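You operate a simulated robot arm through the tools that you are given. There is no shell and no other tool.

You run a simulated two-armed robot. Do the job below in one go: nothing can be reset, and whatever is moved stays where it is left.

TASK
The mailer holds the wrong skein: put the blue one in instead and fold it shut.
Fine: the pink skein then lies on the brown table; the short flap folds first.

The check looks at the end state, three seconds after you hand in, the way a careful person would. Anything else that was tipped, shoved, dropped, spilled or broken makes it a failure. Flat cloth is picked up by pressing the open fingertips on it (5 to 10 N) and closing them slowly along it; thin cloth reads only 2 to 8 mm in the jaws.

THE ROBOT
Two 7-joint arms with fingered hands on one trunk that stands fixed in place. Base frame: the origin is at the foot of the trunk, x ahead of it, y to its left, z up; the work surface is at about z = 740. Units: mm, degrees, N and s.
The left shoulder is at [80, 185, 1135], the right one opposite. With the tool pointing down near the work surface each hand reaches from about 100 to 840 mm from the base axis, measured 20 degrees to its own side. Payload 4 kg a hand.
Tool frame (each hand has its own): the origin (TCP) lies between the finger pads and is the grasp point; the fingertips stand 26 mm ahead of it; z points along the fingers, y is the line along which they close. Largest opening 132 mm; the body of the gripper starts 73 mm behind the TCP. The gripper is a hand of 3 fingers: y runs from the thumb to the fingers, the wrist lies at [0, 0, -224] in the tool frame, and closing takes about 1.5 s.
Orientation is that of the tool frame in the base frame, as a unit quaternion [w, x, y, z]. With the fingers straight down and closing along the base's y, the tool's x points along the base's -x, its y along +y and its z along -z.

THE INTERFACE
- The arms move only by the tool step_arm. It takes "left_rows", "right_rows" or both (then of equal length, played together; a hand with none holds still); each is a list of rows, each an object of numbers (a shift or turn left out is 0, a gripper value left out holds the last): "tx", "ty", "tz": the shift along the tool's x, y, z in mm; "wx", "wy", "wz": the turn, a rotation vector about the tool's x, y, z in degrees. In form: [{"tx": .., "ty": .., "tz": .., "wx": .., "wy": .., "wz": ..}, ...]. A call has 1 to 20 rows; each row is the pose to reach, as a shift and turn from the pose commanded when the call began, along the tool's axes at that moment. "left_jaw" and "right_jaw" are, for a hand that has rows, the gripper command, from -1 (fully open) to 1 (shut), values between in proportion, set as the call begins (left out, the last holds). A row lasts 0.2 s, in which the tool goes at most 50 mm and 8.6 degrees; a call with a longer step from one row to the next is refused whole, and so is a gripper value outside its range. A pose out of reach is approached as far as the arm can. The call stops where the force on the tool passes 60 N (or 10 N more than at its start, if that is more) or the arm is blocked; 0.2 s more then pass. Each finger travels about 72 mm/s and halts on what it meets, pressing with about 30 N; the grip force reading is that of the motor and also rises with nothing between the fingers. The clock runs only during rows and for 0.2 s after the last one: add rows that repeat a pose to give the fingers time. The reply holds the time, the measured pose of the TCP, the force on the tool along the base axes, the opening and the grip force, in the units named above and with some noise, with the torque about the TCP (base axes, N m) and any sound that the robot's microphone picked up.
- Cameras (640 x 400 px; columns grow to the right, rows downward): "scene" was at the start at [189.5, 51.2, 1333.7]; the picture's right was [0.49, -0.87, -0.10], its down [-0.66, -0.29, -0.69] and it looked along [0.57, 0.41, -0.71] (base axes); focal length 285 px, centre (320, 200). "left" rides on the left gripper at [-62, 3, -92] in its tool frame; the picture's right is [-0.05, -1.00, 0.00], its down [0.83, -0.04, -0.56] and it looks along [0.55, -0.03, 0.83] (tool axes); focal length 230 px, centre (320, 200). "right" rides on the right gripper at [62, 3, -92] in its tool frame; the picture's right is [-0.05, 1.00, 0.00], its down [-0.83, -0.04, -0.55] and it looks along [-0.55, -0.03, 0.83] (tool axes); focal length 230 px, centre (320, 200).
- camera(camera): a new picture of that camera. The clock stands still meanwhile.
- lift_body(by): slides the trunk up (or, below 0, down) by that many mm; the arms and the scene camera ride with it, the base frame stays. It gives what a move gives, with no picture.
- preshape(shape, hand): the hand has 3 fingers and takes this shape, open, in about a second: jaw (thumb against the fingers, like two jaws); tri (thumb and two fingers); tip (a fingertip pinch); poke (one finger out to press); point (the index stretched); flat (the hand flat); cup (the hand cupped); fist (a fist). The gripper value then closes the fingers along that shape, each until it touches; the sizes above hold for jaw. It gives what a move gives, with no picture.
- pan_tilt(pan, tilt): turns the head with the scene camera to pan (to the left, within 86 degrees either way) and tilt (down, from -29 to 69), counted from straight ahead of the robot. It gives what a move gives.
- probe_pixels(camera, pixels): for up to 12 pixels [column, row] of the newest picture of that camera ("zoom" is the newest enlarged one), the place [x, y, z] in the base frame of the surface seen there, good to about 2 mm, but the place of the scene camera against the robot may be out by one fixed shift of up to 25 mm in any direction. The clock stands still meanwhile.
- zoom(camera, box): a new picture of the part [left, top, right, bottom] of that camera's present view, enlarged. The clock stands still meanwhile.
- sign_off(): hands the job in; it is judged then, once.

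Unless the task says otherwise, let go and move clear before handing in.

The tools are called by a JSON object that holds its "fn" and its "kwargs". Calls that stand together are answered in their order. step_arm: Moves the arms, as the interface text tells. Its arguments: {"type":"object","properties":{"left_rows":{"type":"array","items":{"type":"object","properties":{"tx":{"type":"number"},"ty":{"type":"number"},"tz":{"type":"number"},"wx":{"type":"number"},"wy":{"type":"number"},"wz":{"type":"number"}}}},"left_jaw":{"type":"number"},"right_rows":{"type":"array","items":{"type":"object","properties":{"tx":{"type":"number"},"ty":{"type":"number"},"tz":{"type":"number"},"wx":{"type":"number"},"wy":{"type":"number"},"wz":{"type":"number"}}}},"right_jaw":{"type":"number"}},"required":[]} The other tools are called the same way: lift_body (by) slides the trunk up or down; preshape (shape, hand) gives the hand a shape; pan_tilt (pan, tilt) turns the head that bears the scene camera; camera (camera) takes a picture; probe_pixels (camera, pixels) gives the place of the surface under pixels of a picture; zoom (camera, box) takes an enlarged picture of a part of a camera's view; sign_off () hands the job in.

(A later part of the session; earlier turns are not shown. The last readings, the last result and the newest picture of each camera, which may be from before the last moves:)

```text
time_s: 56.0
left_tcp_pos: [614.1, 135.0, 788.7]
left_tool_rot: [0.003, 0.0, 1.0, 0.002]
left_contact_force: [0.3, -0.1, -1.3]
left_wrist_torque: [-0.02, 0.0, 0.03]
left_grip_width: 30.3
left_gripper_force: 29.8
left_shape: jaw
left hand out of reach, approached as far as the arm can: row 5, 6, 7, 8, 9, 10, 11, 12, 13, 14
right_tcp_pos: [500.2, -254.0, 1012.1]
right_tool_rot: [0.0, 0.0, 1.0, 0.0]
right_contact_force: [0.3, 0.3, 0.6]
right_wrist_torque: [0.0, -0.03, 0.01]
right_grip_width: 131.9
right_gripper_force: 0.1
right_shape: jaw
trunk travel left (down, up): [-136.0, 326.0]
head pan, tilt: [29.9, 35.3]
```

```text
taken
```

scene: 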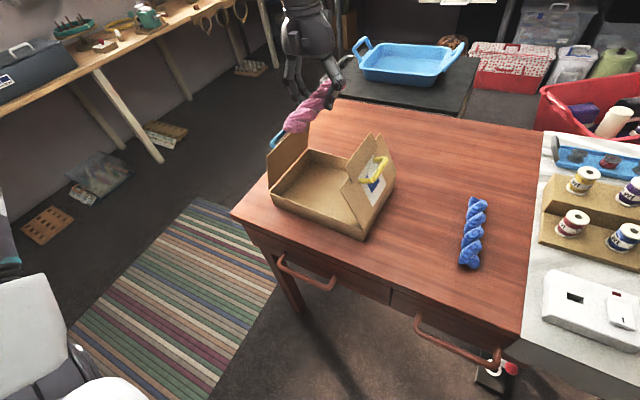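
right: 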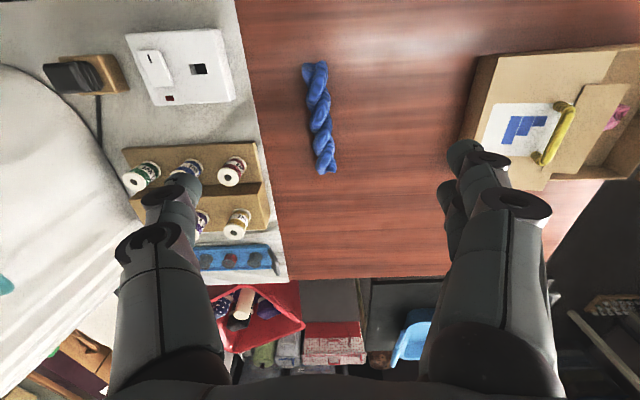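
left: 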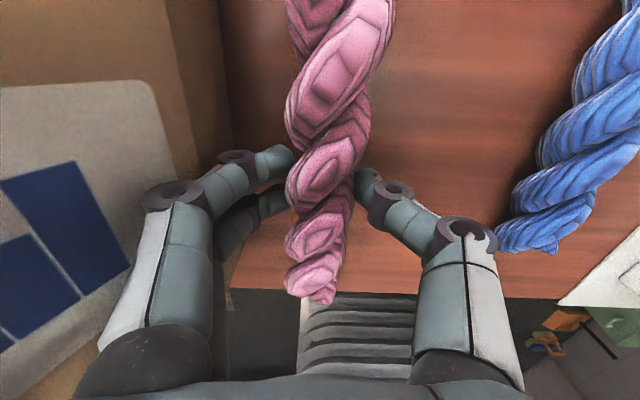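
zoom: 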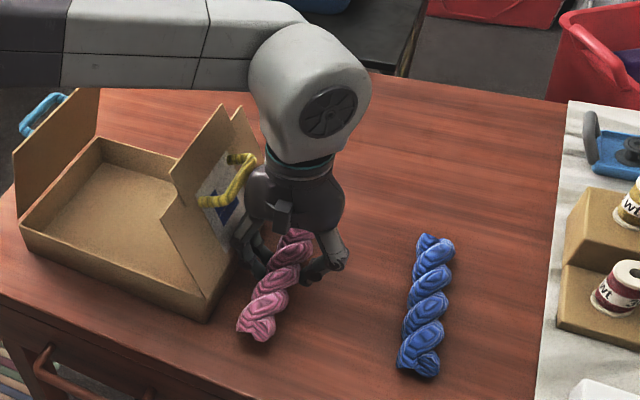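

The left arm stops at (614,135,789), its cross-body limit, hovering 13 mm above the table beside the box. I'll set pink down right here and let the right arm handle the rest of this side.

{"fn": "step_arm", "kwargs": {"left_rows": [{"ty": 2, "tz": 4}, {"ty": 3, "tz": 8}, {"ty": 3, "tz": 12}, {"ty": 3, "tz": 12}]}}

{"fn": "zoom", "kwargs": {"camera": "scene", "box": [300, 80, 540, 280]}}

```text
time_s: 57.0
left_tcp_pos: [610.9, 139.1, 780.3]
left_tool_rot: [0.001, -0.001, 1.0, 0.002]
left_contact_force: [0.5, -3.5, 0.6]
left_wrist_torque: [0.15, 0.0, -0.04]
left_grip_width: 30.5
left_gripper_force: 30.4
left_shape: jaw
right_tcp_pos: [499.5, -253.3, 1012.3]
right_tool_rot: [0.001, 0.0, 1.0, 0.001]
right_contact_force: [0.0, 0.7, 0.3]
right_wrist_torque: [-0.01, -0.01, -0.01]
right_grip_width: 132.0
right_gripper_force: 0.0
right_shape: jaw
trunk travel left (down, up): [-136.0, 326.0]
head pan, tilt: [29.9, 35.3]
```

```text
2.00 times, centred on (420, 180) of scene
```

zoom: 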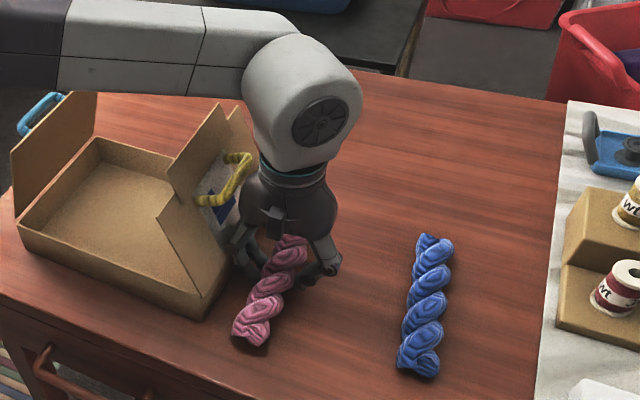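

A 3.5 N side force shows the hand just touching the yellow handle. I'll ease away 3 mm, lower the last few millimetres, and open.

{"fn": "step_arm", "kwargs": {"left_rows": [{"ty": -3, "tz": 2}, {"ty": -3, "tz": 4}, {"ty": -3, "tz": 4}]}}

{"fn": "step_arm", "kwargs": {"left_jaw": 0.25, "left_rows": [{"tz": 0}, {"tz": 0}, {"tz": 0}]}}

{"fn": "zoom", "kwargs": {"camera": "scene", "box": [300, 80, 540, 280]}}

{"fn": "camera", "kwargs": {"camera": "left"}}

```text
time_s: 57.8
left_tcp_pos: [610.5, 137.6, 776.3]
left_tool_rot: [0.001, -0.002, 1.0, 0.001]
left_contact_force: [-0.2, 0.0, -1.1]
left_wrist_torque: [-0.02, -0.02, 0.03]
left_grip_width: 30.4
left_gripper_force: 29.8
left_shape: jaw
right_tcp_pos: [500.3, -254.3, 1012.4]
right_tool_rot: [0.0, 0.0, 1.0, 0.0]
right_contact_force: [0.5, -0.3, 0.6]
right_wrist_torque: [-0.01, -0.01, 0.01]
right_grip_width: 131.8
right_gripper_force: 0.1
right_shape: jaw
trunk travel left (down, up): [-136.0, 326.0]
head pan, tilt: [29.9, 35.3]
```

```text
time_s: 58.6
left_tcp_pos: [609.5, 135.0, 777.4]
left_tool_rot: [0.002, -0.001, 1.0, 0.0]
left_contact_force: [0.6, -3.6, 0.6]
left_wrist_torque: [0.05, 0.0, -0.01]
left_grip_width: 47.7
left_gripper_force: 0.0
left_shape: jaw
right_tcp_pos: [499.1, -254.3, 1012.0]
right_tool_rot: [0.0, -0.001, 1.0, 0.0]
right_contact_force: [0.0, 0.0, 0.4]
right_wrist_torque: [0.0, 0.0, 0.0]
right_grip_width: 131.6
right_gripper_force: 0.0
right_shape: jaw
trunk travel left (down, up): [-136.0, 326.0]
head pan, tilt: [29.9, 35.3]
```

```text
2.00 times, centred on (420, 180) of scene
```

zoom: 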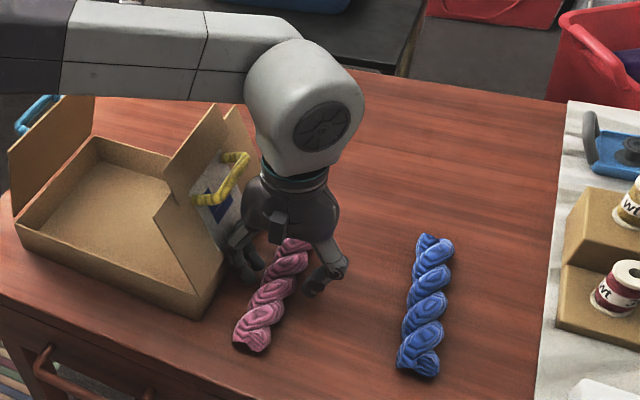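

```text
taken
```

left: 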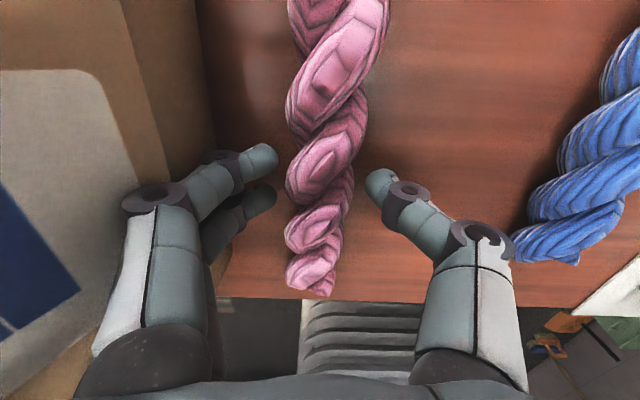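

Pink rests on the wood. I'll lift straight up and then retreat the left hand above the box's left, so the right arm can work.

{"fn": "step_arm", "kwargs": {"left_rows": [{"tz": -15}, {"tz": -35}, {"tz": -65}, {"tz": -105}, {"tz": -150}, {"tz": -195}, {"tz": -240}]}}

{"fn": "camera", "kwargs": {"camera": "scene"}}

{"fn": "camera", "kwargs": {"camera": "left"}}

```text
time_s: 60.2
left_tcp_pos: [611.2, 138.1, 1015.3]
left_tool_rot: [0.002, -0.002, 1.0, 0.002]
left_contact_force: [-0.4, -0.9, -0.5]
left_wrist_torque: [-0.02, -0.02, 0.01]
left_grip_width: 48.6
left_gripper_force: 0.0
left_shape: jaw
right_tcp_pos: [500.0, -253.2, 1013.1]
right_tool_rot: [0.0, 0.0, 1.0, -0.001]
right_contact_force: [-0.7, 0.1, -0.3]
right_wrist_torque: [-0.05, -0.02, -0.01]
right_grip_width: 132.1
right_gripper_force: 0.1
right_shape: jaw
trunk travel left (down, up): [-136.0, 326.0]
head pan, tilt: [29.9, 35.3]
```

```text
taken
```

scene: 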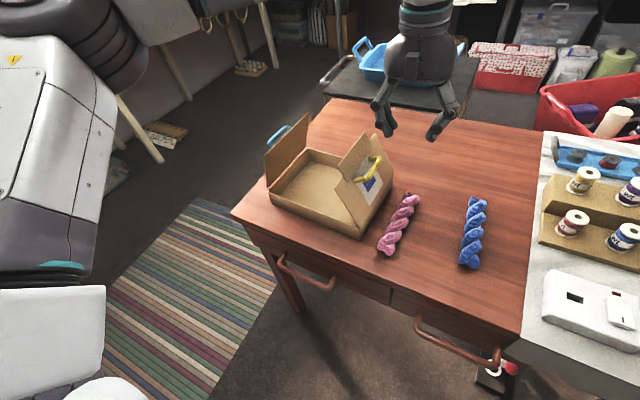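

```text
taken
```

left: 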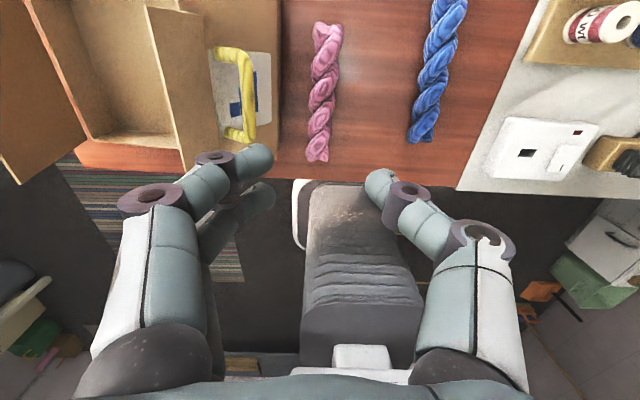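

Pink lies neatly at y≈137. In clear air, I'll test whether the left hand can reach over the blue skein if its wrist is yawed.

{"fn": "step_arm", "kwargs": {"left_rows": [{"tx": -5, "ty": -26, "wz": 8}, {"tx": -10, "ty": -52, "wz": 16}, {"tx": -15, "ty": -78, "wz": 24}, {"tx": -20, "ty": -104, "wz": 32}, {"tx": -25, "ty": -135, "wz": 40}]}}

```text
time_s: 61.4
left_tcp_pos: [564.7, 89.9, 991.0]
left_tool_rot: [0.001, 0.325, 0.946, 0.003]
left_contact_force: [-0.2, 0.3, -0.5]
left_wrist_torque: [0.02, -0.03, -0.02]
left_grip_width: 49.3
left_gripper_force: 0.2
left_shape: jaw
left hand out of reach, approached as far as the arm can: row 1, 2, 3, 4, 5
right_tcp_pos: [500.8, -255.1, 1012.0]
right_tool_rot: [-0.001, -0.001, 1.0, 0.001]
right_contact_force: [-0.7, -0.4, 0.3]
right_wrist_torque: [0.0, 0.0, -0.01]
right_grip_width: 131.8
right_gripper_force: 0.0
right_shape: jaw
trunk travel left (down, up): [-136.0, 326.0]
head pan, tilt: [29.9, 35.3]
```

The left arm cannot cross further in this posture, so blue will be the right arm's job. I'll send the left hand back over to the left and then test how far the right hand can reach over the box.

{"fn": "step_arm", "kwargs": {"left_rows": [{"tx": 22.4, "ty": 34.5, "tz": -20, "wz": -3.8}, {"tx": 44.9, "ty": 69, "tz": -35, "wz": -7.6}, {"tx": 67, "ty": 103.6, "tz": -40, "wz": -11.4}, {"tx": 89.8, "ty": 138, "tz": -40, "wz": -15.2}, {"tx": 112, "ty": 172.7, "tz": -40, "wz": -19}, {"tx": 134.7, "ty": 207, "tz": -40, "wz": -22.8}, {"tx": 157, "ty": 241.8, "tz": -40, "wz": -26.6}, {"tx": 179.6, "ty": 276.3, "tz": -40, "wz": -30.4}, {"tx": 202, "ty": 310.9, "tz": -40, "wz": -34.2}, {"tx": 224.5, "ty": 345.4, "tz": -40, "wz": -38}, {"tx": 224.5, "ty": 345.4, "tz": -40, "wz": -38}]}}

{"fn": "step_arm", "kwargs": {"right_rows": [{"tx": -13, "ty": 45}, {"tx": -26, "ty": 90}, {"tx": -39, "ty": 135}, {"tx": -52, "ty": 180}, {"tx": -65, "ty": 225}, {"tx": -78, "ty": 270}, {"tx": -91, "ty": 315}, {"tx": -104, "ty": 360}, {"tx": -117, "ty": 405}, {"tx": -130, "ty": 450}, {"tx": -134, "ty": 495}]}}

{"fn": "camera", "kwargs": {"camera": "scene"}}

```text
time_s: 63.8
left_tcp_pos: [617.1, 511.6, 1030.7]
left_tool_rot: [0.001, 0.016, 1.0, 0.002]
left_contact_force: [-0.6, 0.4, 0.0]
left_wrist_torque: [-0.02, 0.0, -0.02]
left_grip_width: 49.2
left_gripper_force: 0.1
left_shape: jaw
right_tcp_pos: [499.9, -253.3, 1013.8]
right_tool_rot: [0.0, 0.0, 1.0, 0.0]
right_contact_force: [0.2, -0.1, 0.5]
right_wrist_torque: [0.04, 0.02, -0.02]
right_grip_width: 131.8
right_gripper_force: 0.1
right_shape: jaw
trunk travel left (down, up): [-136.0, 326.0]
head pan, tilt: [29.9, 35.3]
```

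```text
time_s: 66.2
left_tcp_pos: [619.4, 507.3, 1030.5]
left_tool_rot: [0.001, 0.017, 1.0, 0.003]
left_contact_force: [0.4, -0.1, 0.3]
left_wrist_torque: [0.0, 0.04, 0.01]
left_grip_width: 49.2
left_gripper_force: 0.1
left_shape: jaw
right_tcp_pos: [636.6, 189.5, 1004.8]
right_tool_rot: [0.0, 0.001, 1.0, 0.0]
right_contact_force: [-0.1, 0.0, 0.3]
right_wrist_torque: [0.01, 0.01, 0.0]
right_grip_width: 131.9
right_gripper_force: 0.1
right_shape: jaw
right hand out of reach, approached as far as the arm can: row 10, 11
trunk travel left (down, up): [-136.0, 326.0]
head pan, tilt: [29.9, 35.3]
```

```text
taken
```

scene: 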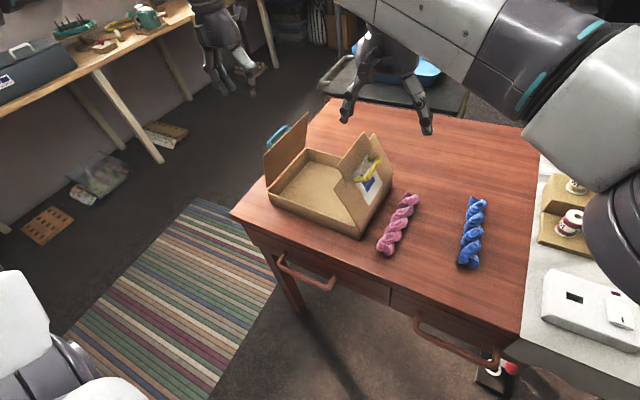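

The right hand reaches y≈190, so the two arms overlap around y 140–190. The plan: right moves pink a bit right to y≈75, then moves blue to where pink is now, and left picks blue up there. I'll look with the right camera.

{"fn": "step_arm", "kwargs": {"right_jaw": -0.1, "right_rows": [{"tx": 15, "ty": -25}, {"tx": 30, "ty": -50}, {"tx": 40, "ty": -55}, {"tx": 40, "ty": -55}]}}

{"fn": "camera", "kwargs": {"camera": "right"}}

```text
time_s: 67.2
left_tcp_pos: [617.3, 510.2, 1030.3]
left_tool_rot: [0.0, 0.017, 1.0, 0.002]
left_contact_force: [0.4, 0.4, 0.2]
left_wrist_torque: [-0.03, 0.02, 0.0]
left_grip_width: 49.4
left_gripper_force: 0.0
left_shape: jaw
right_tcp_pos: [595.2, 133.2, 1009.0]
right_tool_rot: [-0.001, 0.0, 1.0, 0.0]
right_contact_force: [0.1, 0.1, 0.1]
right_wrist_torque: [-0.05, 0.04, 0.02]
right_grip_width: 73.4
right_gripper_force: 0.0
right_shape: jaw
trunk travel left (down, up): [-136.0, 326.0]
head pan, tilt: [29.9, 35.3]
```

```text
taken
```

right: 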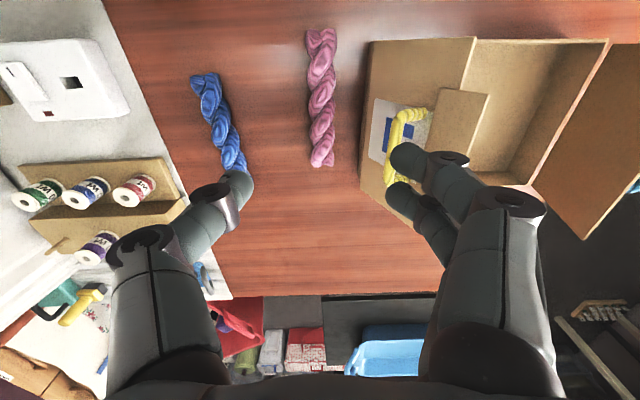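

{"fn": "probe_pixels", "kwargs": {"camera": "right", "pixels": [[320, 35], [322, 70], [320, 100], [322, 130], [323, 160], [205, 80], [212, 105], [225, 135], [405, 125], [393, 175], [250, 120], [365, 170]]}}

{"fn": "probe_pixels", "kwargs": {"camera": "right", "pixels": [[372, 45], [475, 42], [490, 92], [455, 90], [605, 45], [530, 180], [130, 50], [200, 250], [300, 250], [280, 20], [240, 165], [160, 10]]}}

```text
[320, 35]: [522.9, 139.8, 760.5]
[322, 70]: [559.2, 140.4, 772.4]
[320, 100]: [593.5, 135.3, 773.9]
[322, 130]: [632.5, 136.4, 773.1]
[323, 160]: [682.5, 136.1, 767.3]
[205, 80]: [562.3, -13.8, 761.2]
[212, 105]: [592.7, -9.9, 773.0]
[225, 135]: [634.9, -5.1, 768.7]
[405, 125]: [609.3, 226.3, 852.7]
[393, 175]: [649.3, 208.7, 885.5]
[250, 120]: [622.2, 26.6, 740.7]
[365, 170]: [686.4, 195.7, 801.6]
```

```text
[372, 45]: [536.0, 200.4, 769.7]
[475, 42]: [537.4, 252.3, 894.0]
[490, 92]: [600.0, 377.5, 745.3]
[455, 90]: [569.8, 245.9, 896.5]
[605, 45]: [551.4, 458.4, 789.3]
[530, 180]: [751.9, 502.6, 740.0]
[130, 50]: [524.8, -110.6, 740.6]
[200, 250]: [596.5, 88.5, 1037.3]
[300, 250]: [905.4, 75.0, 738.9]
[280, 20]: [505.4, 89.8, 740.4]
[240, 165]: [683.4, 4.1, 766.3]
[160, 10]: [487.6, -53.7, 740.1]
```

Pink is centred at (604,138) along x; blue at (645,−3), turned about 8°. I'll pick pink with the right hand, biased a bit away from the yellow handle.

{"fn": "step_arm", "kwargs": {"right_rows": [{"tx": -9, "ty": -3, "tz": 45}, {"tx": -9, "ty": -3, "tz": 90}, {"tx": -9, "ty": -3, "tz": 135}, {"tx": -9, "ty": -3, "tz": 175}, {"tx": -9, "ty": -3, "tz": 205}, {"tx": -9, "ty": -3, "tz": 222}, {"tx": -9, "ty": -3, "tz": 232}, {"tx": -9, "ty": -3, "tz": 232}]}}

{"fn": "camera", "kwargs": {"camera": "right"}}

```text
time_s: 69.0
left_tcp_pos: [618.4, 509.8, 1029.6]
left_tool_rot: [0.0, 0.016, 1.0, 0.001]
left_contact_force: [-0.3, 0.4, 0.0]
left_wrist_torque: [0.01, 0.02, 0.0]
left_grip_width: 49.4
left_gripper_force: 0.1
left_shape: jaw
right_tcp_pos: [603.5, 134.0, 776.8]
right_tool_rot: [0.0, 0.0, 1.0, 0.0]
right_contact_force: [0.4, -3.0, 0.8]
right_wrist_torque: [-0.01, 0.0, -0.03]
right_grip_width: 71.6
right_gripper_force: 0.1
right_shape: jaw
trunk travel left (down, up): [-136.0, 326.0]
head pan, tilt: [29.9, 35.3]
```

```text
taken
```

right: 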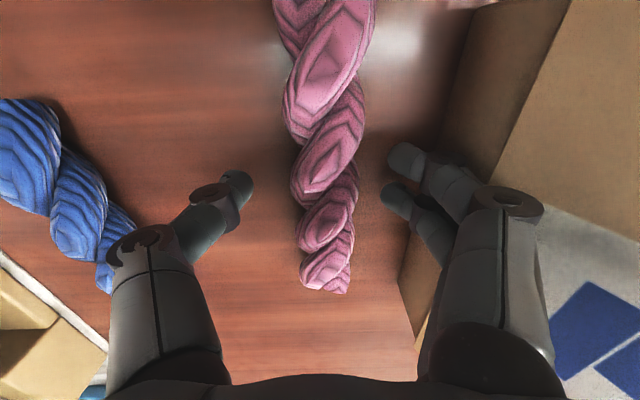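

Light contact (3 N) with the yellow flap side, nothing shifting. I'll close on pink and lift it.

{"fn": "step_arm", "kwargs": {"right_jaw": 1.0, "right_rows": [{"ty": -2}, {"ty": -4}, {"ty": -4}, {"ty": -4}, {"ty": -4}, {"ty": -4}, {"ty": -4}]}}

{"fn": "step_arm", "kwargs": {"right_rows": [{"tz": -10}, {"tz": -20}, {"tz": -20}]}}

{"fn": "camera", "kwargs": {"camera": "right"}}

{"fn": "zoom", "kwargs": {"camera": "scene", "box": [220, 80, 540, 280]}}

```text
time_s: 70.6
left_tcp_pos: [617.2, 509.7, 1030.9]
left_tool_rot: [0.002, 0.016, 1.0, 0.002]
left_contact_force: [-0.5, 0.0, -0.6]
left_wrist_torque: [0.0, 0.01, -0.01]
left_grip_width: 49.2
left_gripper_force: 0.0
left_shape: jaw
right_tcp_pos: [601.0, 131.2, 776.6]
right_tool_rot: [0.0, 0.0, 1.0, 0.0]
right_contact_force: [0.3, 0.9, 6.1]
right_wrist_torque: [0.09, 0.02, -0.11]
right_grip_width: 30.1
right_gripper_force: 30.0
right_shape: jaw
trunk travel left (down, up): [-136.0, 326.0]
head pan, tilt: [29.9, 35.3]
```

```text
time_s: 71.4
left_tcp_pos: [619.0, 510.8, 1029.8]
left_tool_rot: [0.0, 0.015, 1.0, 0.003]
left_contact_force: [-0.2, 0.1, 0.3]
left_wrist_torque: [0.0, 0.01, 0.03]
left_grip_width: 49.3
left_gripper_force: 0.0
left_shape: jaw
right_tcp_pos: [602.7, 130.3, 797.3]
right_tool_rot: [-0.001, 0.0, 1.0, 0.0]
right_contact_force: [-0.2, 0.3, -1.2]
right_wrist_torque: [0.0, 0.0, -0.02]
right_grip_width: 29.8
right_gripper_force: 30.2
right_shape: jaw
trunk travel left (down, up): [-136.0, 326.0]
head pan, tilt: [29.9, 35.3]
```

```text
taken
```

right: 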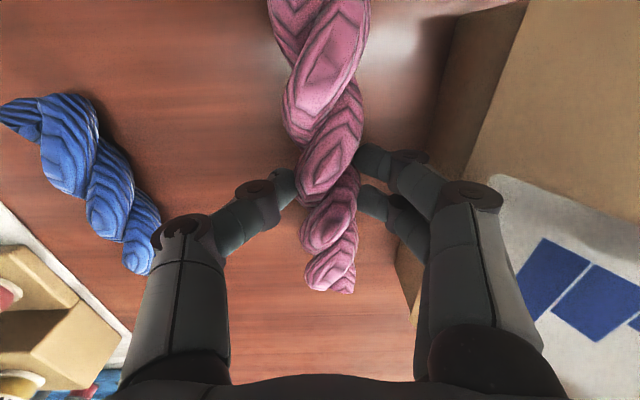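

```text
2.00 times, centred on (380, 180) of scene
```

zoom: 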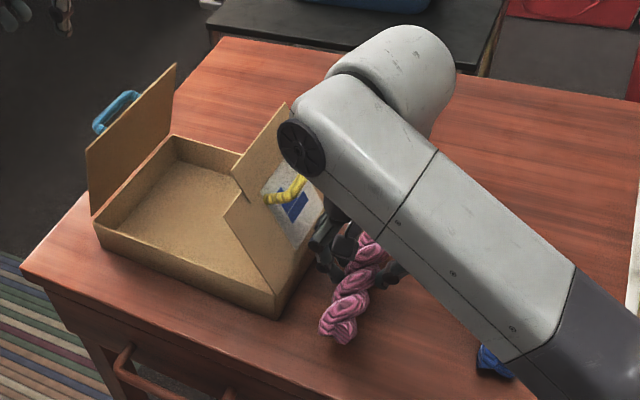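

Pink is held. I'll shift it 50 mm to the right (y≈80) and set it down.

{"fn": "step_arm", "kwargs": {"right_rows": [{"ty": -10, "tz": -20}, {"ty": -25, "tz": -20}, {"ty": -40, "tz": -20}, {"ty": -50, "tz": -20}, {"ty": -50, "tz": -5}, {"ty": -50, "tz": 10}, {"ty": -50, "tz": 19}, {"ty": -50, "tz": 21}, {"ty": -50, "tz": 21}]}}

{"fn": "step_arm", "kwargs": {"right_jaw": 0.25, "right_rows": [{"tz": 0}, {"tz": 0}, {"tz": 0}, {"tz": 0}]}}

{"fn": "step_arm", "kwargs": {"right_rows": [{"tz": -15}, {"tz": -35}, {"tz": -70}, {"tz": -110}, {"tz": -155}]}}

{"fn": "camera", "kwargs": {"camera": "right"}}

{"fn": "camera", "kwargs": {"camera": "scene"}}

```text
time_s: 73.4
left_tcp_pos: [617.5, 509.1, 1031.1]
left_tool_rot: [0.002, 0.016, 1.0, 0.003]
left_contact_force: [-0.6, -0.2, 0.7]
left_wrist_torque: [0.0, -0.01, 0.02]
left_grip_width: 49.5
left_gripper_force: 0.1
left_shape: jaw
right_tcp_pos: [604.6, 79.1, 777.4]
right_tool_rot: [0.003, 0.0, 1.0, 0.001]
right_contact_force: [3.1, -2.0, 17.5]
right_wrist_torque: [0.14, 0.0, -0.04]
right_grip_width: 29.7
right_gripper_force: 30.1
right_shape: jaw
trunk travel left (down, up): [-136.0, 326.0]
head pan, tilt: [29.9, 35.3]
```

```text
time_s: 74.4
left_tcp_pos: [617.8, 510.0, 1029.6]
left_tool_rot: [0.0, 0.016, 1.0, 0.002]
left_contact_force: [0.4, -0.3, 0.1]
left_wrist_torque: [0.0, -0.01, -0.01]
left_grip_width: 49.2
left_gripper_force: 0.0
left_shape: jaw
right_tcp_pos: [603.5, 79.6, 774.2]
right_tool_rot: [-0.001, 0.0, 1.0, 0.001]
right_contact_force: [0.0, 0.1, -0.5]
right_wrist_torque: [0.02, 0.03, -0.01]
right_grip_width: 49.1
right_gripper_force: 0.1
right_shape: jaw
trunk travel left (down, up): [-136.0, 326.0]
head pan, tilt: [29.9, 35.3]
```

```text
time_s: 75.6
left_tcp_pos: [616.5, 509.5, 1032.3]
left_tool_rot: [0.002, 0.015, 1.0, 0.001]
left_contact_force: [-0.9, 1.0, 0.4]
left_wrist_torque: [0.02, -0.02, 0.07]
left_grip_width: 49.2
left_gripper_force: 0.0
left_shape: jaw
right_tcp_pos: [603.8, 81.2, 932.0]
right_tool_rot: [0.0, 0.0, 1.0, 0.0]
right_contact_force: [0.1, -0.5, -0.3]
right_wrist_torque: [0.0, 0.03, 0.01]
right_grip_width: 49.1
right_gripper_force: 0.0
right_shape: jaw
trunk travel left (down, up): [-136.0, 326.0]
head pan, tilt: [29.9, 35.3]
```

```text
taken
```

right: 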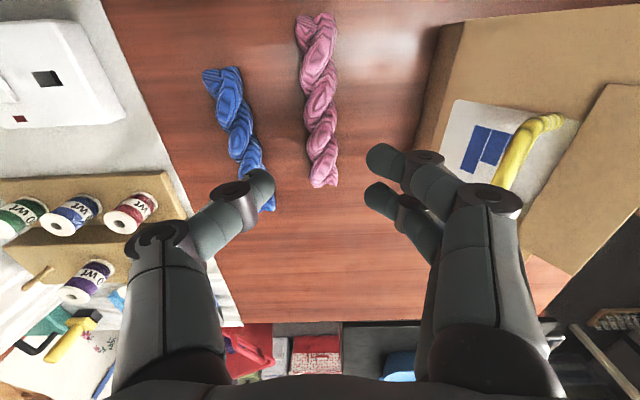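

```text
taken
```

scene: 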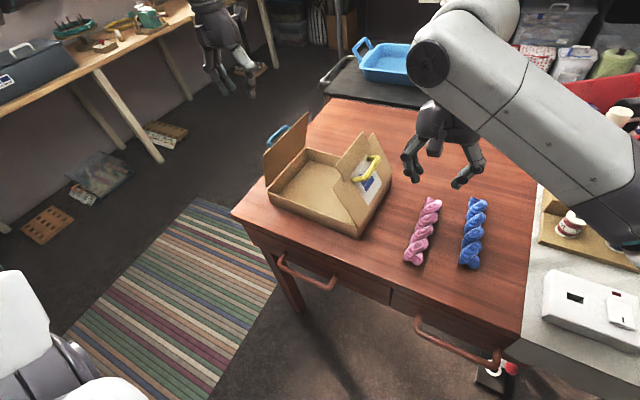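

Pink sits at y≈82 with clear gaps. Now the right hand goes to the blue skein, yawed 8° to match it.

{"fn": "step_arm", "kwargs": {"right_jaw": 0.05, "right_rows": [{"tx": -14, "ty": -28, "wz": -3}, {"tx": -28, "ty": -56, "wz": -6}, {"tx": -41, "ty": -84, "wz": -8}, {"tx": -41, "ty": -84, "tz": 40, "wz": -8}, {"tx": -41, "ty": -84, "tz": 80, "wz": -8}, {"tx": -41, "ty": -84, "tz": 115, "wz": -8}, {"tx": -41, "ty": -84, "tz": 140, "wz": -8}, {"tx": -41, "ty": -84, "tz": 155, "wz": -8}, {"tx": -41, "ty": -84, "tz": 156, "wz": -8}]}}

{"fn": "camera", "kwargs": {"camera": "right"}}

```text
time_s: 77.6
left_tcp_pos: [619.2, 509.7, 1028.6]
left_tool_rot: [0.002, 0.016, 1.0, 0.002]
left_contact_force: [0.2, -0.3, 0.7]
left_wrist_torque: [-0.03, 0.0, -0.02]
left_grip_width: 49.4
left_gripper_force: 0.1
left_shape: jaw
right_tcp_pos: [645.5, -5.9, 774.0]
right_tool_rot: [0.0, -0.07, 0.998, 0.0]
right_contact_force: [-0.1, 0.0, -1.6]
right_wrist_torque: [-0.01, 0.01, 0.02]
right_grip_width: 62.2
right_gripper_force: 0.0
right_shape: jaw
trunk travel left (down, up): [-136.0, 326.0]
head pan, tilt: [29.9, 35.3]
```

```text
taken
```

right: 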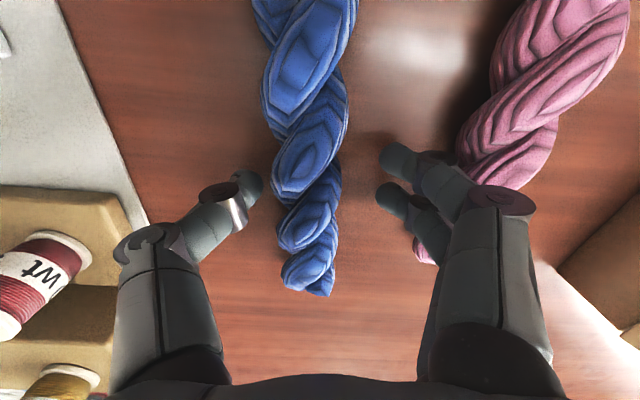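

The blue skein is centred between the fingers. I'll grip and lift it.

{"fn": "step_arm", "kwargs": {"right_jaw": 1.0, "right_rows": [{"tz": 0}, {"tz": 0}, {"tz": 0}, {"tz": 0}, {"tz": 0}, {"tz": 0}]}}

{"fn": "step_arm", "kwargs": {"right_rows": [{"tz": -15}, {"tz": -40}, {"tz": -70}, {"tz": -70}]}}

{"fn": "camera", "kwargs": {"camera": "right"}}

```text
time_s: 79.0
left_tcp_pos: [618.3, 510.7, 1028.3]
left_tool_rot: [0.002, 0.016, 1.0, 0.002]
left_contact_force: [0.2, -0.7, 0.3]
left_wrist_torque: [0.0, -0.02, 0.03]
left_grip_width: 49.2
left_gripper_force: 0.1
left_shape: jaw
right_tcp_pos: [645.5, -4.2, 774.7]
right_tool_rot: [0.0, -0.07, 0.998, 0.0]
right_contact_force: [0.4, 0.0, -0.7]
right_wrist_torque: [-0.02, 0.01, -0.01]
right_grip_width: 31.9
right_gripper_force: 29.4
right_shape: jaw
trunk travel left (down, up): [-136.0, 326.0]
head pan, tilt: [29.9, 35.3]
```

```text
time_s: 80.0
left_tcp_pos: [618.0, 509.9, 1030.8]
left_tool_rot: [0.001, 0.016, 1.0, 0.001]
left_contact_force: [0.6, 0.3, 0.4]
left_wrist_torque: [0.0, 0.02, 0.02]
left_grip_width: 49.4
left_gripper_force: 0.1
left_shape: jaw
right_tcp_pos: [644.9, -2.2, 844.2]
right_tool_rot: [-0.001, -0.07, 0.998, 0.001]
right_contact_force: [-1.2, -0.5, -0.8]
right_wrist_torque: [0.02, -0.05, 0.02]
right_grip_width: 31.8
right_gripper_force: 30.2
right_shape: jaw
trunk travel left (down, up): [-136.0, 326.0]
head pan, tilt: [29.9, 35.3]
```

```text
taken
```

right: 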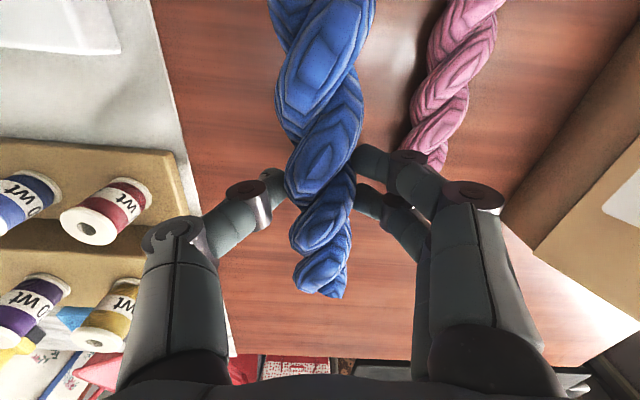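

Blue is held. I'll carry it over pink to (595,140) beside the box and lower it.

{"fn": "step_arm", "kwargs": {"right_rows": [{"tx": 6, "ty": 30, "wz": 2}, {"tx": 12, "ty": 60, "wz": 4}, {"tx": 18, "ty": 91, "wz": 6}, {"tx": 24, "ty": 121, "wz": 8}, {"tx": 29, "ty": 151, "wz": 8}, {"tx": 29, "ty": 151, "tz": 20, "wz": 8}, {"tx": 29, "ty": 151, "tz": 45, "wz": 8}, {"tx": 29, "ty": 151, "tz": 60, "wz": 8}, {"tx": 29, "ty": 151, "tz": 67, "wz": 8}, {"tx": 29, "ty": 151, "tz": 67, "wz": 8}]}}

{"fn": "camera", "kwargs": {"camera": "right"}}

{"fn": "zoom", "kwargs": {"camera": "scene", "box": [220, 80, 540, 280]}}

```text
time_s: 82.2
left_tcp_pos: [618.3, 511.5, 1029.8]
left_tool_rot: [0.003, 0.016, 1.0, 0.001]
left_contact_force: [-0.8, -0.2, -0.2]
left_wrist_torque: [0.01, -0.01, -0.03]
left_grip_width: 49.3
left_gripper_force: 0.1
left_shape: jaw
right_tcp_pos: [595.6, 140.2, 777.9]
right_tool_rot: [0.0, 0.001, 1.0, 0.0]
right_contact_force: [-0.6, 0.4, 0.3]
right_wrist_torque: [0.01, 0.01, -0.02]
right_grip_width: 31.7
right_gripper_force: 29.7
right_shape: jaw
trunk travel left (down, up): [-136.0, 326.0]
head pan, tilt: [29.9, 35.3]
```

```text
taken
```

right: 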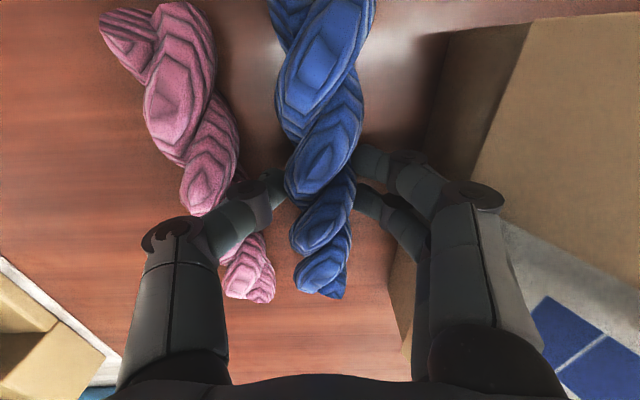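

```text
2.00 times, centred on (380, 180) of scene
```

zoom: 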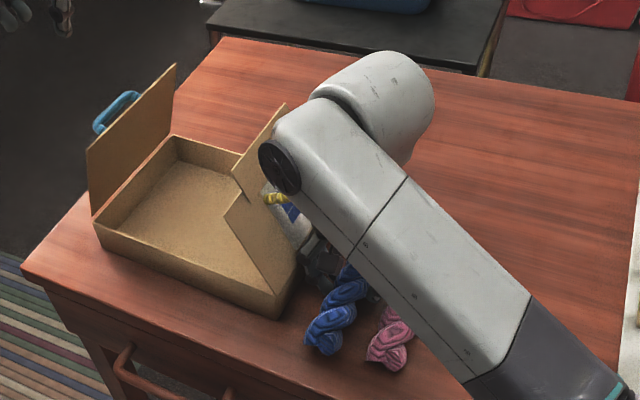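

Blue hovers just at the table beside the box. I'll lower 2 mm, open slightly, and rise.

{"fn": "step_arm", "kwargs": {"right_rows": [{"tz": 2}, {"tz": 2.5}]}}

{"fn": "step_arm", "kwargs": {"right_jaw": 0.3, "right_rows": [{"tz": 0}, {"tz": 0}, {"tz": 0}]}}

{"fn": "step_arm", "kwargs": {"right_rows": [{"tz": -15}, {"tz": -35}, {"tz": -70}, {"tz": -110}, {"tz": -155}, {"tz": -200}]}}

{"fn": "camera", "kwargs": {"camera": "right"}}

```text
time_s: 82.8
left_tcp_pos: [617.9, 510.3, 1029.6]
left_tool_rot: [0.001, 0.016, 1.0, 0.003]
left_contact_force: [-0.4, 0.4, 0.0]
left_wrist_torque: [0.03, 0.0, 0.02]
left_grip_width: 49.0
left_gripper_force: 0.0
left_shape: jaw
right_tcp_pos: [593.7, 140.0, 774.8]
right_tool_rot: [0.0, 0.0, 1.0, 0.0]
right_contact_force: [-0.4, 0.6, -0.9]
right_wrist_torque: [0.0, 0.01, 0.03]
right_grip_width: 31.7
right_gripper_force: 30.0
right_shape: jaw
trunk travel left (down, up): [-136.0, 326.0]
head pan, tilt: [29.9, 35.3]
```

```text
time_s: 83.6
left_tcp_pos: [617.5, 508.8, 1029.6]
left_tool_rot: [0.002, 0.016, 1.0, 0.001]
left_contact_force: [0.8, 0.0, -0.3]
left_wrist_torque: [-0.02, -0.02, 0.0]
left_grip_width: 49.1
left_gripper_force: 0.1
left_shape: jaw
right_tcp_pos: [594.4, 140.9, 775.8]
right_tool_rot: [0.0, -0.001, 1.0, 0.0]
right_contact_force: [0.6, -2.3, 0.9]
right_wrist_torque: [0.03, -0.03, 0.02]
right_grip_width: 44.6
right_gripper_force: 0.1
right_shape: jaw
trunk travel left (down, up): [-136.0, 326.0]
head pan, tilt: [29.9, 35.3]
```

```text
time_s: 85.0
left_tcp_pos: [616.8, 511.4, 1031.2]
left_tool_rot: [0.002, 0.015, 1.0, 0.001]
left_contact_force: [0.1, 0.2, -0.4]
left_wrist_torque: [-0.03, -0.05, -0.02]
left_grip_width: 49.2
left_gripper_force: 0.1
left_shape: jaw
right_tcp_pos: [593.2, 139.8, 981.3]
right_tool_rot: [0.0, 0.0, 1.0, 0.0]
right_contact_force: [0.3, 0.1, -0.6]
right_wrist_torque: [-0.02, -0.01, 0.0]
right_grip_width: 45.6
right_gripper_force: 0.0
right_shape: jaw
trunk travel left (down, up): [-136.0, 326.0]
head pan, tilt: [29.9, 35.3]
```

```text
taken
```

right: 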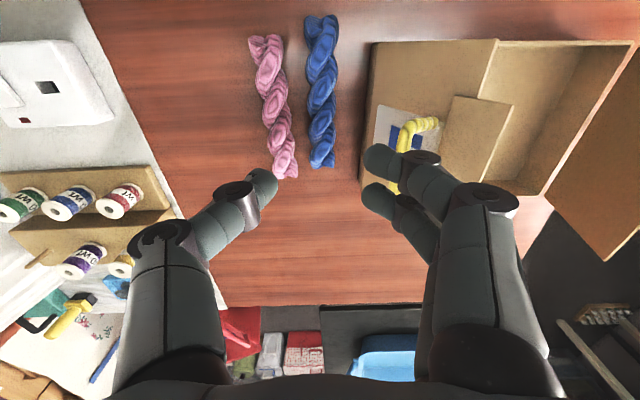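

Blue now lies beside the box with pink close next to it. I'll measure both.

{"fn": "probe_pixels", "kwargs": {"camera": "right", "pixels": [[322, 22], [320, 55], [322, 90], [321, 125], [322, 160], [265, 42], [272, 80], [277, 120], [285, 170], [283, 60], [306, 60], [360, 180]]}}

```text
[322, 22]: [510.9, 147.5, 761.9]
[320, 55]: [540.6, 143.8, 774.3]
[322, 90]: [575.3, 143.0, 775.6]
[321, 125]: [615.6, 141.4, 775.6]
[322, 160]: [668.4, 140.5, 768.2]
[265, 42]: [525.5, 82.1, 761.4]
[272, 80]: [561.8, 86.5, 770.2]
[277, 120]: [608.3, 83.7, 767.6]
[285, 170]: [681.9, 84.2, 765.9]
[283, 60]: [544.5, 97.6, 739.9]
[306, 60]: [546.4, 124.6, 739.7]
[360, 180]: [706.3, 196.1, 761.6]
```

There's a 27 mm gap between pink and blue, enough for a finger. I'll retreat the right arm, then bring the left over blue.

{"fn": "step_arm", "kwargs": {"right_rows": [{"tx": 10, "ty": -42, "tz": -10}, {"tx": 20, "ty": -84, "tz": -20}, {"tx": 30, "ty": -126, "tz": -30}, {"tx": 40, "ty": -168, "tz": -30}, {"tx": 50, "ty": -210, "tz": -30}, {"tx": 60, "ty": -252, "tz": -30}, {"tx": 70, "ty": -294, "tz": -30}, {"tx": 80, "ty": -336, "tz": -30}, {"tx": 93, "ty": -380, "tz": -30}]}}

{"fn": "step_arm", "kwargs": {"left_jaw": 0.3, "left_rows": [{"tx": 2, "ty": -46}, {"tx": 4, "ty": -92}, {"tx": 6, "ty": -138}, {"tx": 7, "ty": -184}, {"tx": 9, "ty": -230}, {"tx": 11, "ty": -276}, {"tx": 13, "ty": -322, "wz": -1}, {"tx": 14, "ty": -368, "wz": -1.8}, {"tx": 14, "ty": -368, "wz": -1.8}]}}

{"fn": "camera", "kwargs": {"camera": "left"}}

```text
time_s: 87.0
left_tcp_pos: [616.9, 509.8, 1030.1]
left_tool_rot: [0.002, 0.016, 1.0, 0.002]
left_contact_force: [-0.5, -0.5, -0.2]
left_wrist_torque: [0.05, -0.03, -0.01]
left_grip_width: 49.1
left_gripper_force: 0.1
left_shape: jaw
right_tcp_pos: [498.4, -241.4, 1005.3]
right_tool_rot: [0.0, 0.0, 1.0, 0.0]
right_contact_force: [0.0, 0.2, 0.1]
right_wrist_torque: [-0.02, -0.01, 0.01]
right_grip_width: 45.8
right_gripper_force: 0.0
right_shape: jaw
trunk travel left (down, up): [-136.0, 326.0]
head pan, tilt: [29.9, 35.3]
```

```text
time_s: 89.0
left_tcp_pos: [589.2, 143.4, 1026.0]
left_tool_rot: [0.002, 0.0, 1.0, 0.002]
left_contact_force: [0.8, 0.3, 0.1]
left_wrist_torque: [-0.04, -0.02, 0.04]
left_grip_width: 46.5
left_gripper_force: 0.0
left_shape: jaw
right_tcp_pos: [498.7, -239.4, 1006.6]
right_tool_rot: [0.0, 0.0, 1.0, 0.0]
right_contact_force: [0.6, 0.0, -0.3]
right_wrist_torque: [-0.03, -0.03, -0.02]
right_grip_width: 45.7
right_gripper_force: 0.1
right_shape: jaw
trunk travel left (down, up): [-136.0, 326.0]
head pan, tilt: [29.9, 35.3]
```

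```text
taken
```

left: 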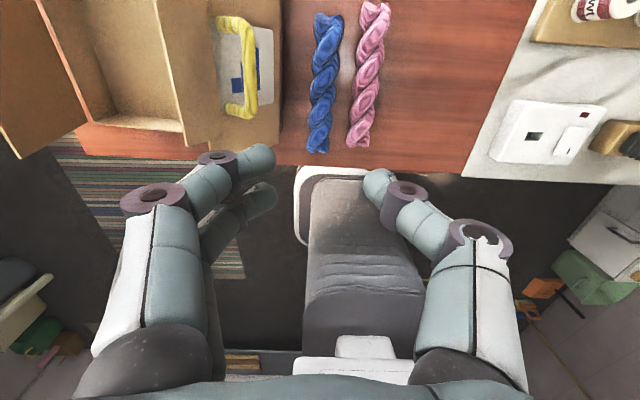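

In reach at (589,143). I'll check the handle's clearance, then descend.

{"fn": "probe_pixels", "kwargs": {"camera": "left", "pixels": [[254, 60], [250, 90], [238, 22], [235, 110], [190, 60], [175, 100], [325, 80], [322, 140], [328, 25]]}}

{"fn": "step_arm", "kwargs": {"left_rows": [{"ty": -1, "tz": 45}, {"ty": -1, "tz": 90}, {"ty": -1, "tz": 130}, {"ty": -1, "tz": 165}, {"ty": -1, "tz": 195}, {"ty": -1, "tz": 220}, {"ty": -1, "tz": 238}, {"ty": -1, "tz": 249}, {"ty": -1, "tz": 250}]}}

{"fn": "camera", "kwargs": {"camera": "left"}}

```text
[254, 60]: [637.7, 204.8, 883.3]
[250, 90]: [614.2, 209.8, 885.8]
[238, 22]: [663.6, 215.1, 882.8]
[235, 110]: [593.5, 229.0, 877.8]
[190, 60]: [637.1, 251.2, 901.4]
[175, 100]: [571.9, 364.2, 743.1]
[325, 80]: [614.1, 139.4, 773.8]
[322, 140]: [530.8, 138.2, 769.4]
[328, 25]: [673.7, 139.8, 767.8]
```

```text
time_s: 91.0
left_tcp_pos: [589.6, 141.5, 779.0]
left_tool_rot: [0.001, 0.001, 1.0, 0.002]
left_contact_force: [-1.0, -2.9, 1.0]
left_wrist_torque: [0.17, -0.04, -0.01]
left_grip_width: 46.0
left_gripper_force: 0.0
left_shape: jaw
right_tcp_pos: [499.6, -240.1, 1005.5]
right_tool_rot: [0.0, 0.0, 1.0, 0.0]
right_contact_force: [-0.5, -0.4, -0.7]
right_wrist_torque: [-0.01, 0.0, 0.0]
right_grip_width: 45.9
right_gripper_force: 0.1
right_shape: jaw
trunk travel left (down, up): [-136.0, 326.0]
head pan, tilt: [29.9, 35.3]
```

```text
taken
```

left: 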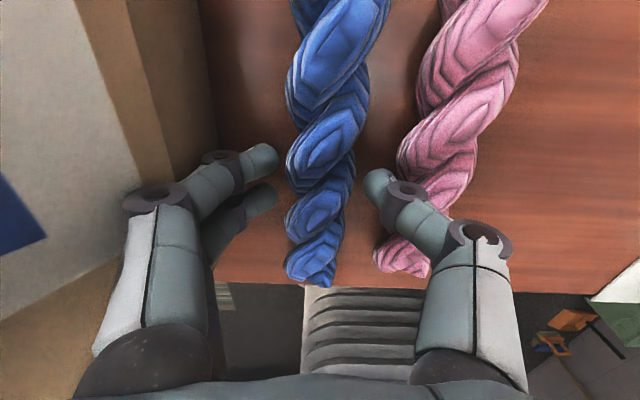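

The fingers straddle blue without touching pink. I'll lower 2 mm, close, and lift it clear.

{"fn": "step_arm", "kwargs": {"left_rows": [{"tz": 2}, {"tz": 2}]}}

{"fn": "step_arm", "kwargs": {"left_jaw": 1.0, "left_rows": [{"tz": 0}, {"tz": 0}, {"tz": 0}, {"tz": 0}, {"tz": 0}, {"tz": 0}]}}

{"fn": "step_arm", "kwargs": {"left_rows": [{"tz": -15}, {"tz": -40}, {"tz": -70}, {"tz": -110}, {"tz": -155}, {"tz": -200}, {"tz": -250}]}}

{"fn": "camera", "kwargs": {"camera": "left"}}

{"fn": "camera", "kwargs": {"camera": "scene"}}

```text
time_s: 91.6
left_tcp_pos: [590.2, 140.2, 776.0]
left_tool_rot: [0.002, 0.001, 1.0, 0.001]
left_contact_force: [-0.4, -3.9, 2.9]
left_wrist_torque: [0.23, -0.04, -0.03]
left_grip_width: 45.0
left_gripper_force: 0.0
left_shape: jaw
right_tcp_pos: [500.3, -240.6, 1005.2]
right_tool_rot: [0.0, 0.0, 1.0, 0.0]
right_contact_force: [-1.5, 0.9, 0.5]
right_wrist_torque: [0.03, -0.02, 0.03]
right_grip_width: 46.0
right_gripper_force: 0.0
right_shape: jaw
trunk travel left (down, up): [-136.0, 326.0]
head pan, tilt: [29.9, 35.3]
```

```text
time_s: 93.0
left_tcp_pos: [588.8, 142.0, 775.4]
left_tool_rot: [0.002, -0.001, 1.0, 0.002]
left_contact_force: [-1.1, 0.6, 1.4]
left_wrist_torque: [-0.02, 0.03, -0.02]
left_grip_width: 32.2
left_gripper_force: 29.8
left_shape: jaw
right_tcp_pos: [499.2, -239.4, 1005.9]
right_tool_rot: [0.0, 0.0, 1.0, 0.0]
right_contact_force: [0.3, -0.3, 0.4]
right_wrist_torque: [0.01, 0.02, -0.03]
right_grip_width: 46.0
right_gripper_force: 0.1
right_shape: jaw
trunk travel left (down, up): [-136.0, 326.0]
head pan, tilt: [29.9, 35.3]
```

```text
time_s: 94.6
left_tcp_pos: [587.3, 138.5, 1025.3]
left_tool_rot: [0.001, 0.002, 1.0, 0.001]
left_contact_force: [-0.3, -0.6, -0.5]
left_wrist_torque: [-0.02, -0.04, 0.02]
left_grip_width: 32.2
left_gripper_force: 30.4
left_shape: jaw
right_tcp_pos: [498.3, -240.0, 1005.1]
right_tool_rot: [0.0, 0.0, 1.0, 0.001]
right_contact_force: [-0.2, -0.4, 0.4]
right_wrist_torque: [0.04, -0.05, 0.02]
right_grip_width: 46.2
right_gripper_force: 0.0
right_shape: jaw
trunk travel left (down, up): [-136.0, 326.0]
head pan, tilt: [29.9, 35.3]
```

```text
taken
```

left: 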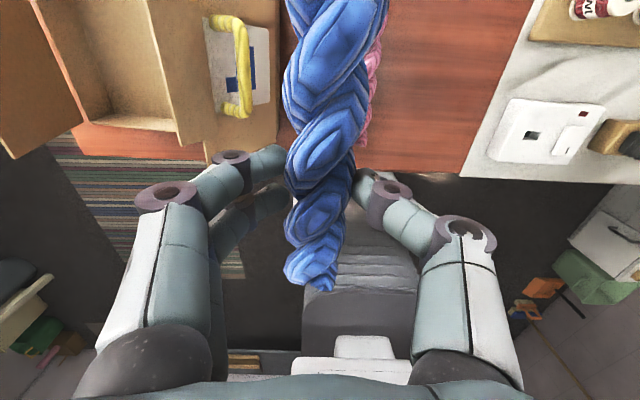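

```text
taken
```

scene: 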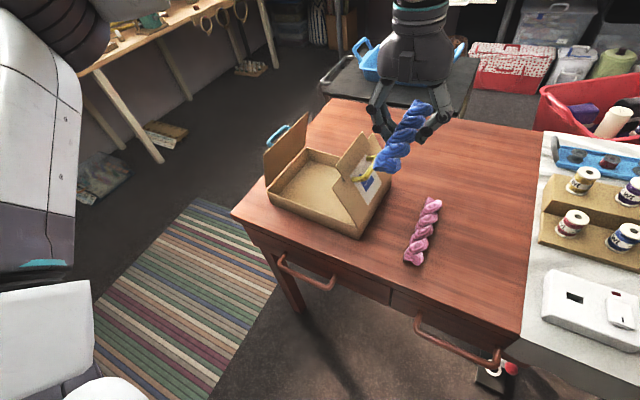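

Blue is held and pink is undisturbed. I'll carry blue over the box centre and look before lowering.

{"fn": "step_arm", "kwargs": {"left_rows": [{"tx": -9, "ty": 39}, {"tx": -18, "ty": 78}, {"tx": -28, "ty": 117}, {"tx": -38, "ty": 156}, {"tx": -48, "ty": 195}, {"tx": -48, "ty": 195}]}}

{"fn": "camera", "kwargs": {"camera": "left"}}

{"fn": "zoom", "kwargs": {"camera": "scene", "box": [220, 60, 420, 240]}}

```text
time_s: 96.0
left_tcp_pos: [641.6, 332.3, 1025.2]
left_tool_rot: [0.001, 0.0, 1.0, 0.002]
left_contact_force: [-0.2, -0.1, -0.4]
left_wrist_torque: [0.01, -0.01, 0.04]
left_grip_width: 31.7
left_gripper_force: 29.6
left_shape: jaw
right_tcp_pos: [499.6, -240.7, 1005.5]
right_tool_rot: [0.0, 0.0, 1.0, 0.0]
right_contact_force: [-0.6, -0.1, 0.3]
right_wrist_torque: [-0.05, -0.01, 0.02]
right_grip_width: 45.7
right_gripper_force: 0.1
right_shape: jaw
trunk travel left (down, up): [-136.0, 326.0]
head pan, tilt: [29.9, 35.3]
```

```text
taken
```

left: 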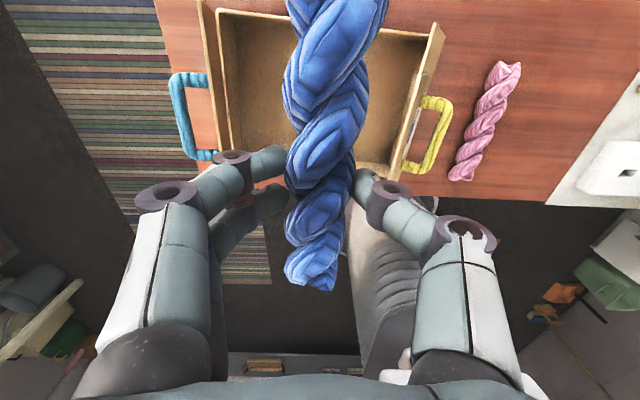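

```text
2.22 times, centred on (320, 150) of scene
```

zoom: 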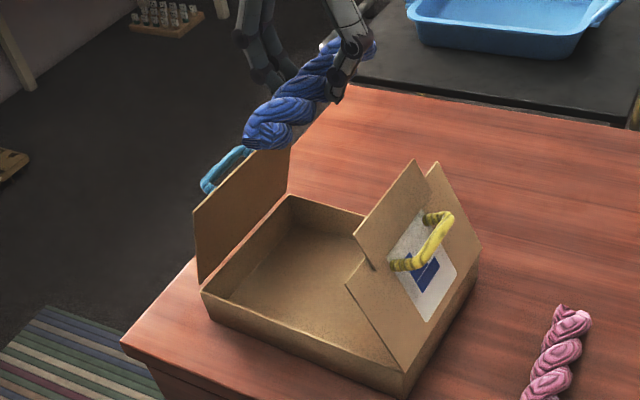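

{"fn": "probe_pixels", "kwargs": {"camera": "left", "pixels": [[203, 20], [213, 70], [225, 20], [440, 30], [430, 60], [418, 90], [230, 130], [400, 120], [385, 160], [260, 60], [400, 40], [440, 105]]}}

{"fn": "probe_pixels", "kwargs": {"camera": "zoom", "pixels": [[205, 292], [290, 198], [400, 390], [195, 215], [288, 150], [347, 283], [432, 165], [414, 163], [355, 238], [480, 248], [280, 300], [340, 240]]}}

```text
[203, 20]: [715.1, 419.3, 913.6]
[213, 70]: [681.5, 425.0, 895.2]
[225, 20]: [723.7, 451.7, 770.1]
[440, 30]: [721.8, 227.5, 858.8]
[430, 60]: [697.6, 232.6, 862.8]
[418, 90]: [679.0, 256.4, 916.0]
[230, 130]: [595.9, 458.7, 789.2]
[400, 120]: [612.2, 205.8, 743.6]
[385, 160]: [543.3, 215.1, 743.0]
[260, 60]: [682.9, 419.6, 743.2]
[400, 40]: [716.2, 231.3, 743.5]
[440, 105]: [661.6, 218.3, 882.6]
```

```text
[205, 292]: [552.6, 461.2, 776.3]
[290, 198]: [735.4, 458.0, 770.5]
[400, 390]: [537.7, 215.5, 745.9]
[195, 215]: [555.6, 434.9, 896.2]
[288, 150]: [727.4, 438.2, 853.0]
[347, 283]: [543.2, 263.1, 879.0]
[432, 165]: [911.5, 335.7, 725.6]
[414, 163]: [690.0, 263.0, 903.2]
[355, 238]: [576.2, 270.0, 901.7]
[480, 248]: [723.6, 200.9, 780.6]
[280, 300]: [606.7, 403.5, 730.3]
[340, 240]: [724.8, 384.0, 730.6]
```

The box interior is x 545–730, y 205–453, and I'm centred over it. I'll lower to between the flaps, turn blue to lie along y, then lower it to the floor.

{"fn": "step_arm", "kwargs": {"left_rows": [{"tx": 3, "tz": 40}, {"tx": 3, "tz": 80}, {"tx": 3, "tz": 115}, {"tx": 3, "tz": 140}, {"tx": 3, "tz": 153}, {"tx": 3, "tz": 153, "wz": -8.5}, {"tx": 3, "tz": 153, "wz": -17}, {"tx": 3, "tz": 153, "wz": -25.5}, {"tx": 3, "tz": 153, "wz": -34}, {"tx": 3, "tz": 153, "wz": -42.5}, {"tx": 3, "tz": 153, "wz": -51}, {"tx": 3, "tz": 153, "wz": -59.5}, {"tx": 3, "tz": 153, "wz": -68}, {"tx": 3, "tz": 153, "wz": -76.5}, {"tx": 3, "tz": 153, "wz": -85}, {"tx": 3, "tz": 153, "wz": -92}, {"tx": 3, "tz": 153, "wz": -92}]}}

{"fn": "zoom", "kwargs": {"camera": "scene", "box": [220, 60, 420, 240]}}

{"fn": "camera", "kwargs": {"camera": "left"}}

```text
time_s: 99.6
left_tcp_pos: [636.4, 335.5, 873.3]
left_tool_rot: [-0.003, 0.72, -0.694, -0.001]
left_contact_force: [-1.0, 0.6, -1.3]
left_wrist_torque: [0.01, -0.01, -0.02]
left_grip_width: 32.0
left_gripper_force: 29.9
left_shape: jaw
right_tcp_pos: [500.3, -239.8, 1005.6]
right_tool_rot: [0.0, 0.0, 1.0, 0.0]
right_contact_force: [-0.2, 0.0, 0.3]
right_wrist_torque: [0.01, -0.03, 0.0]
right_grip_width: 46.0
right_gripper_force: 0.1
right_shape: jaw
trunk travel left (down, up): [-136.0, 326.0]
head pan, tilt: [29.9, 35.3]
```

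```text
2.22 times, centred on (320, 150) of scene
```

zoom: 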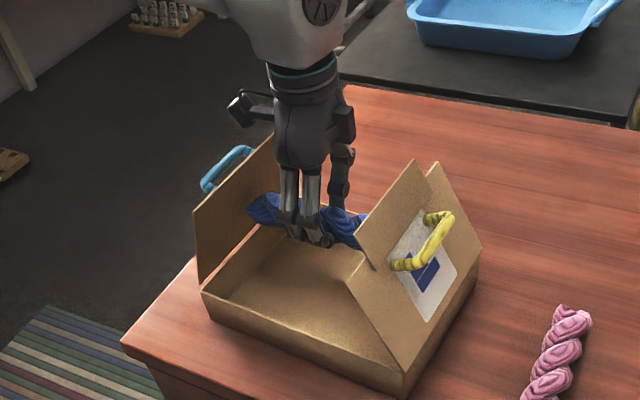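

```text
taken
```

left: 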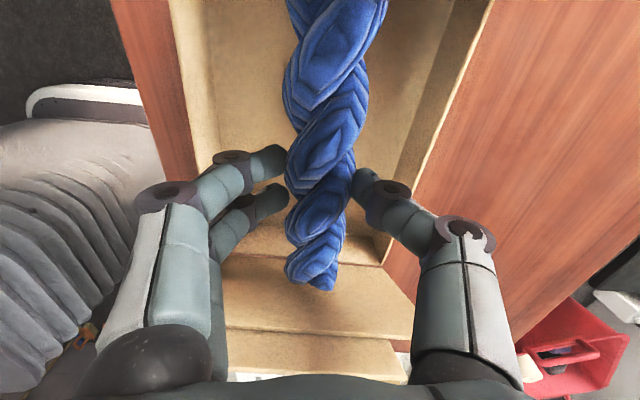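

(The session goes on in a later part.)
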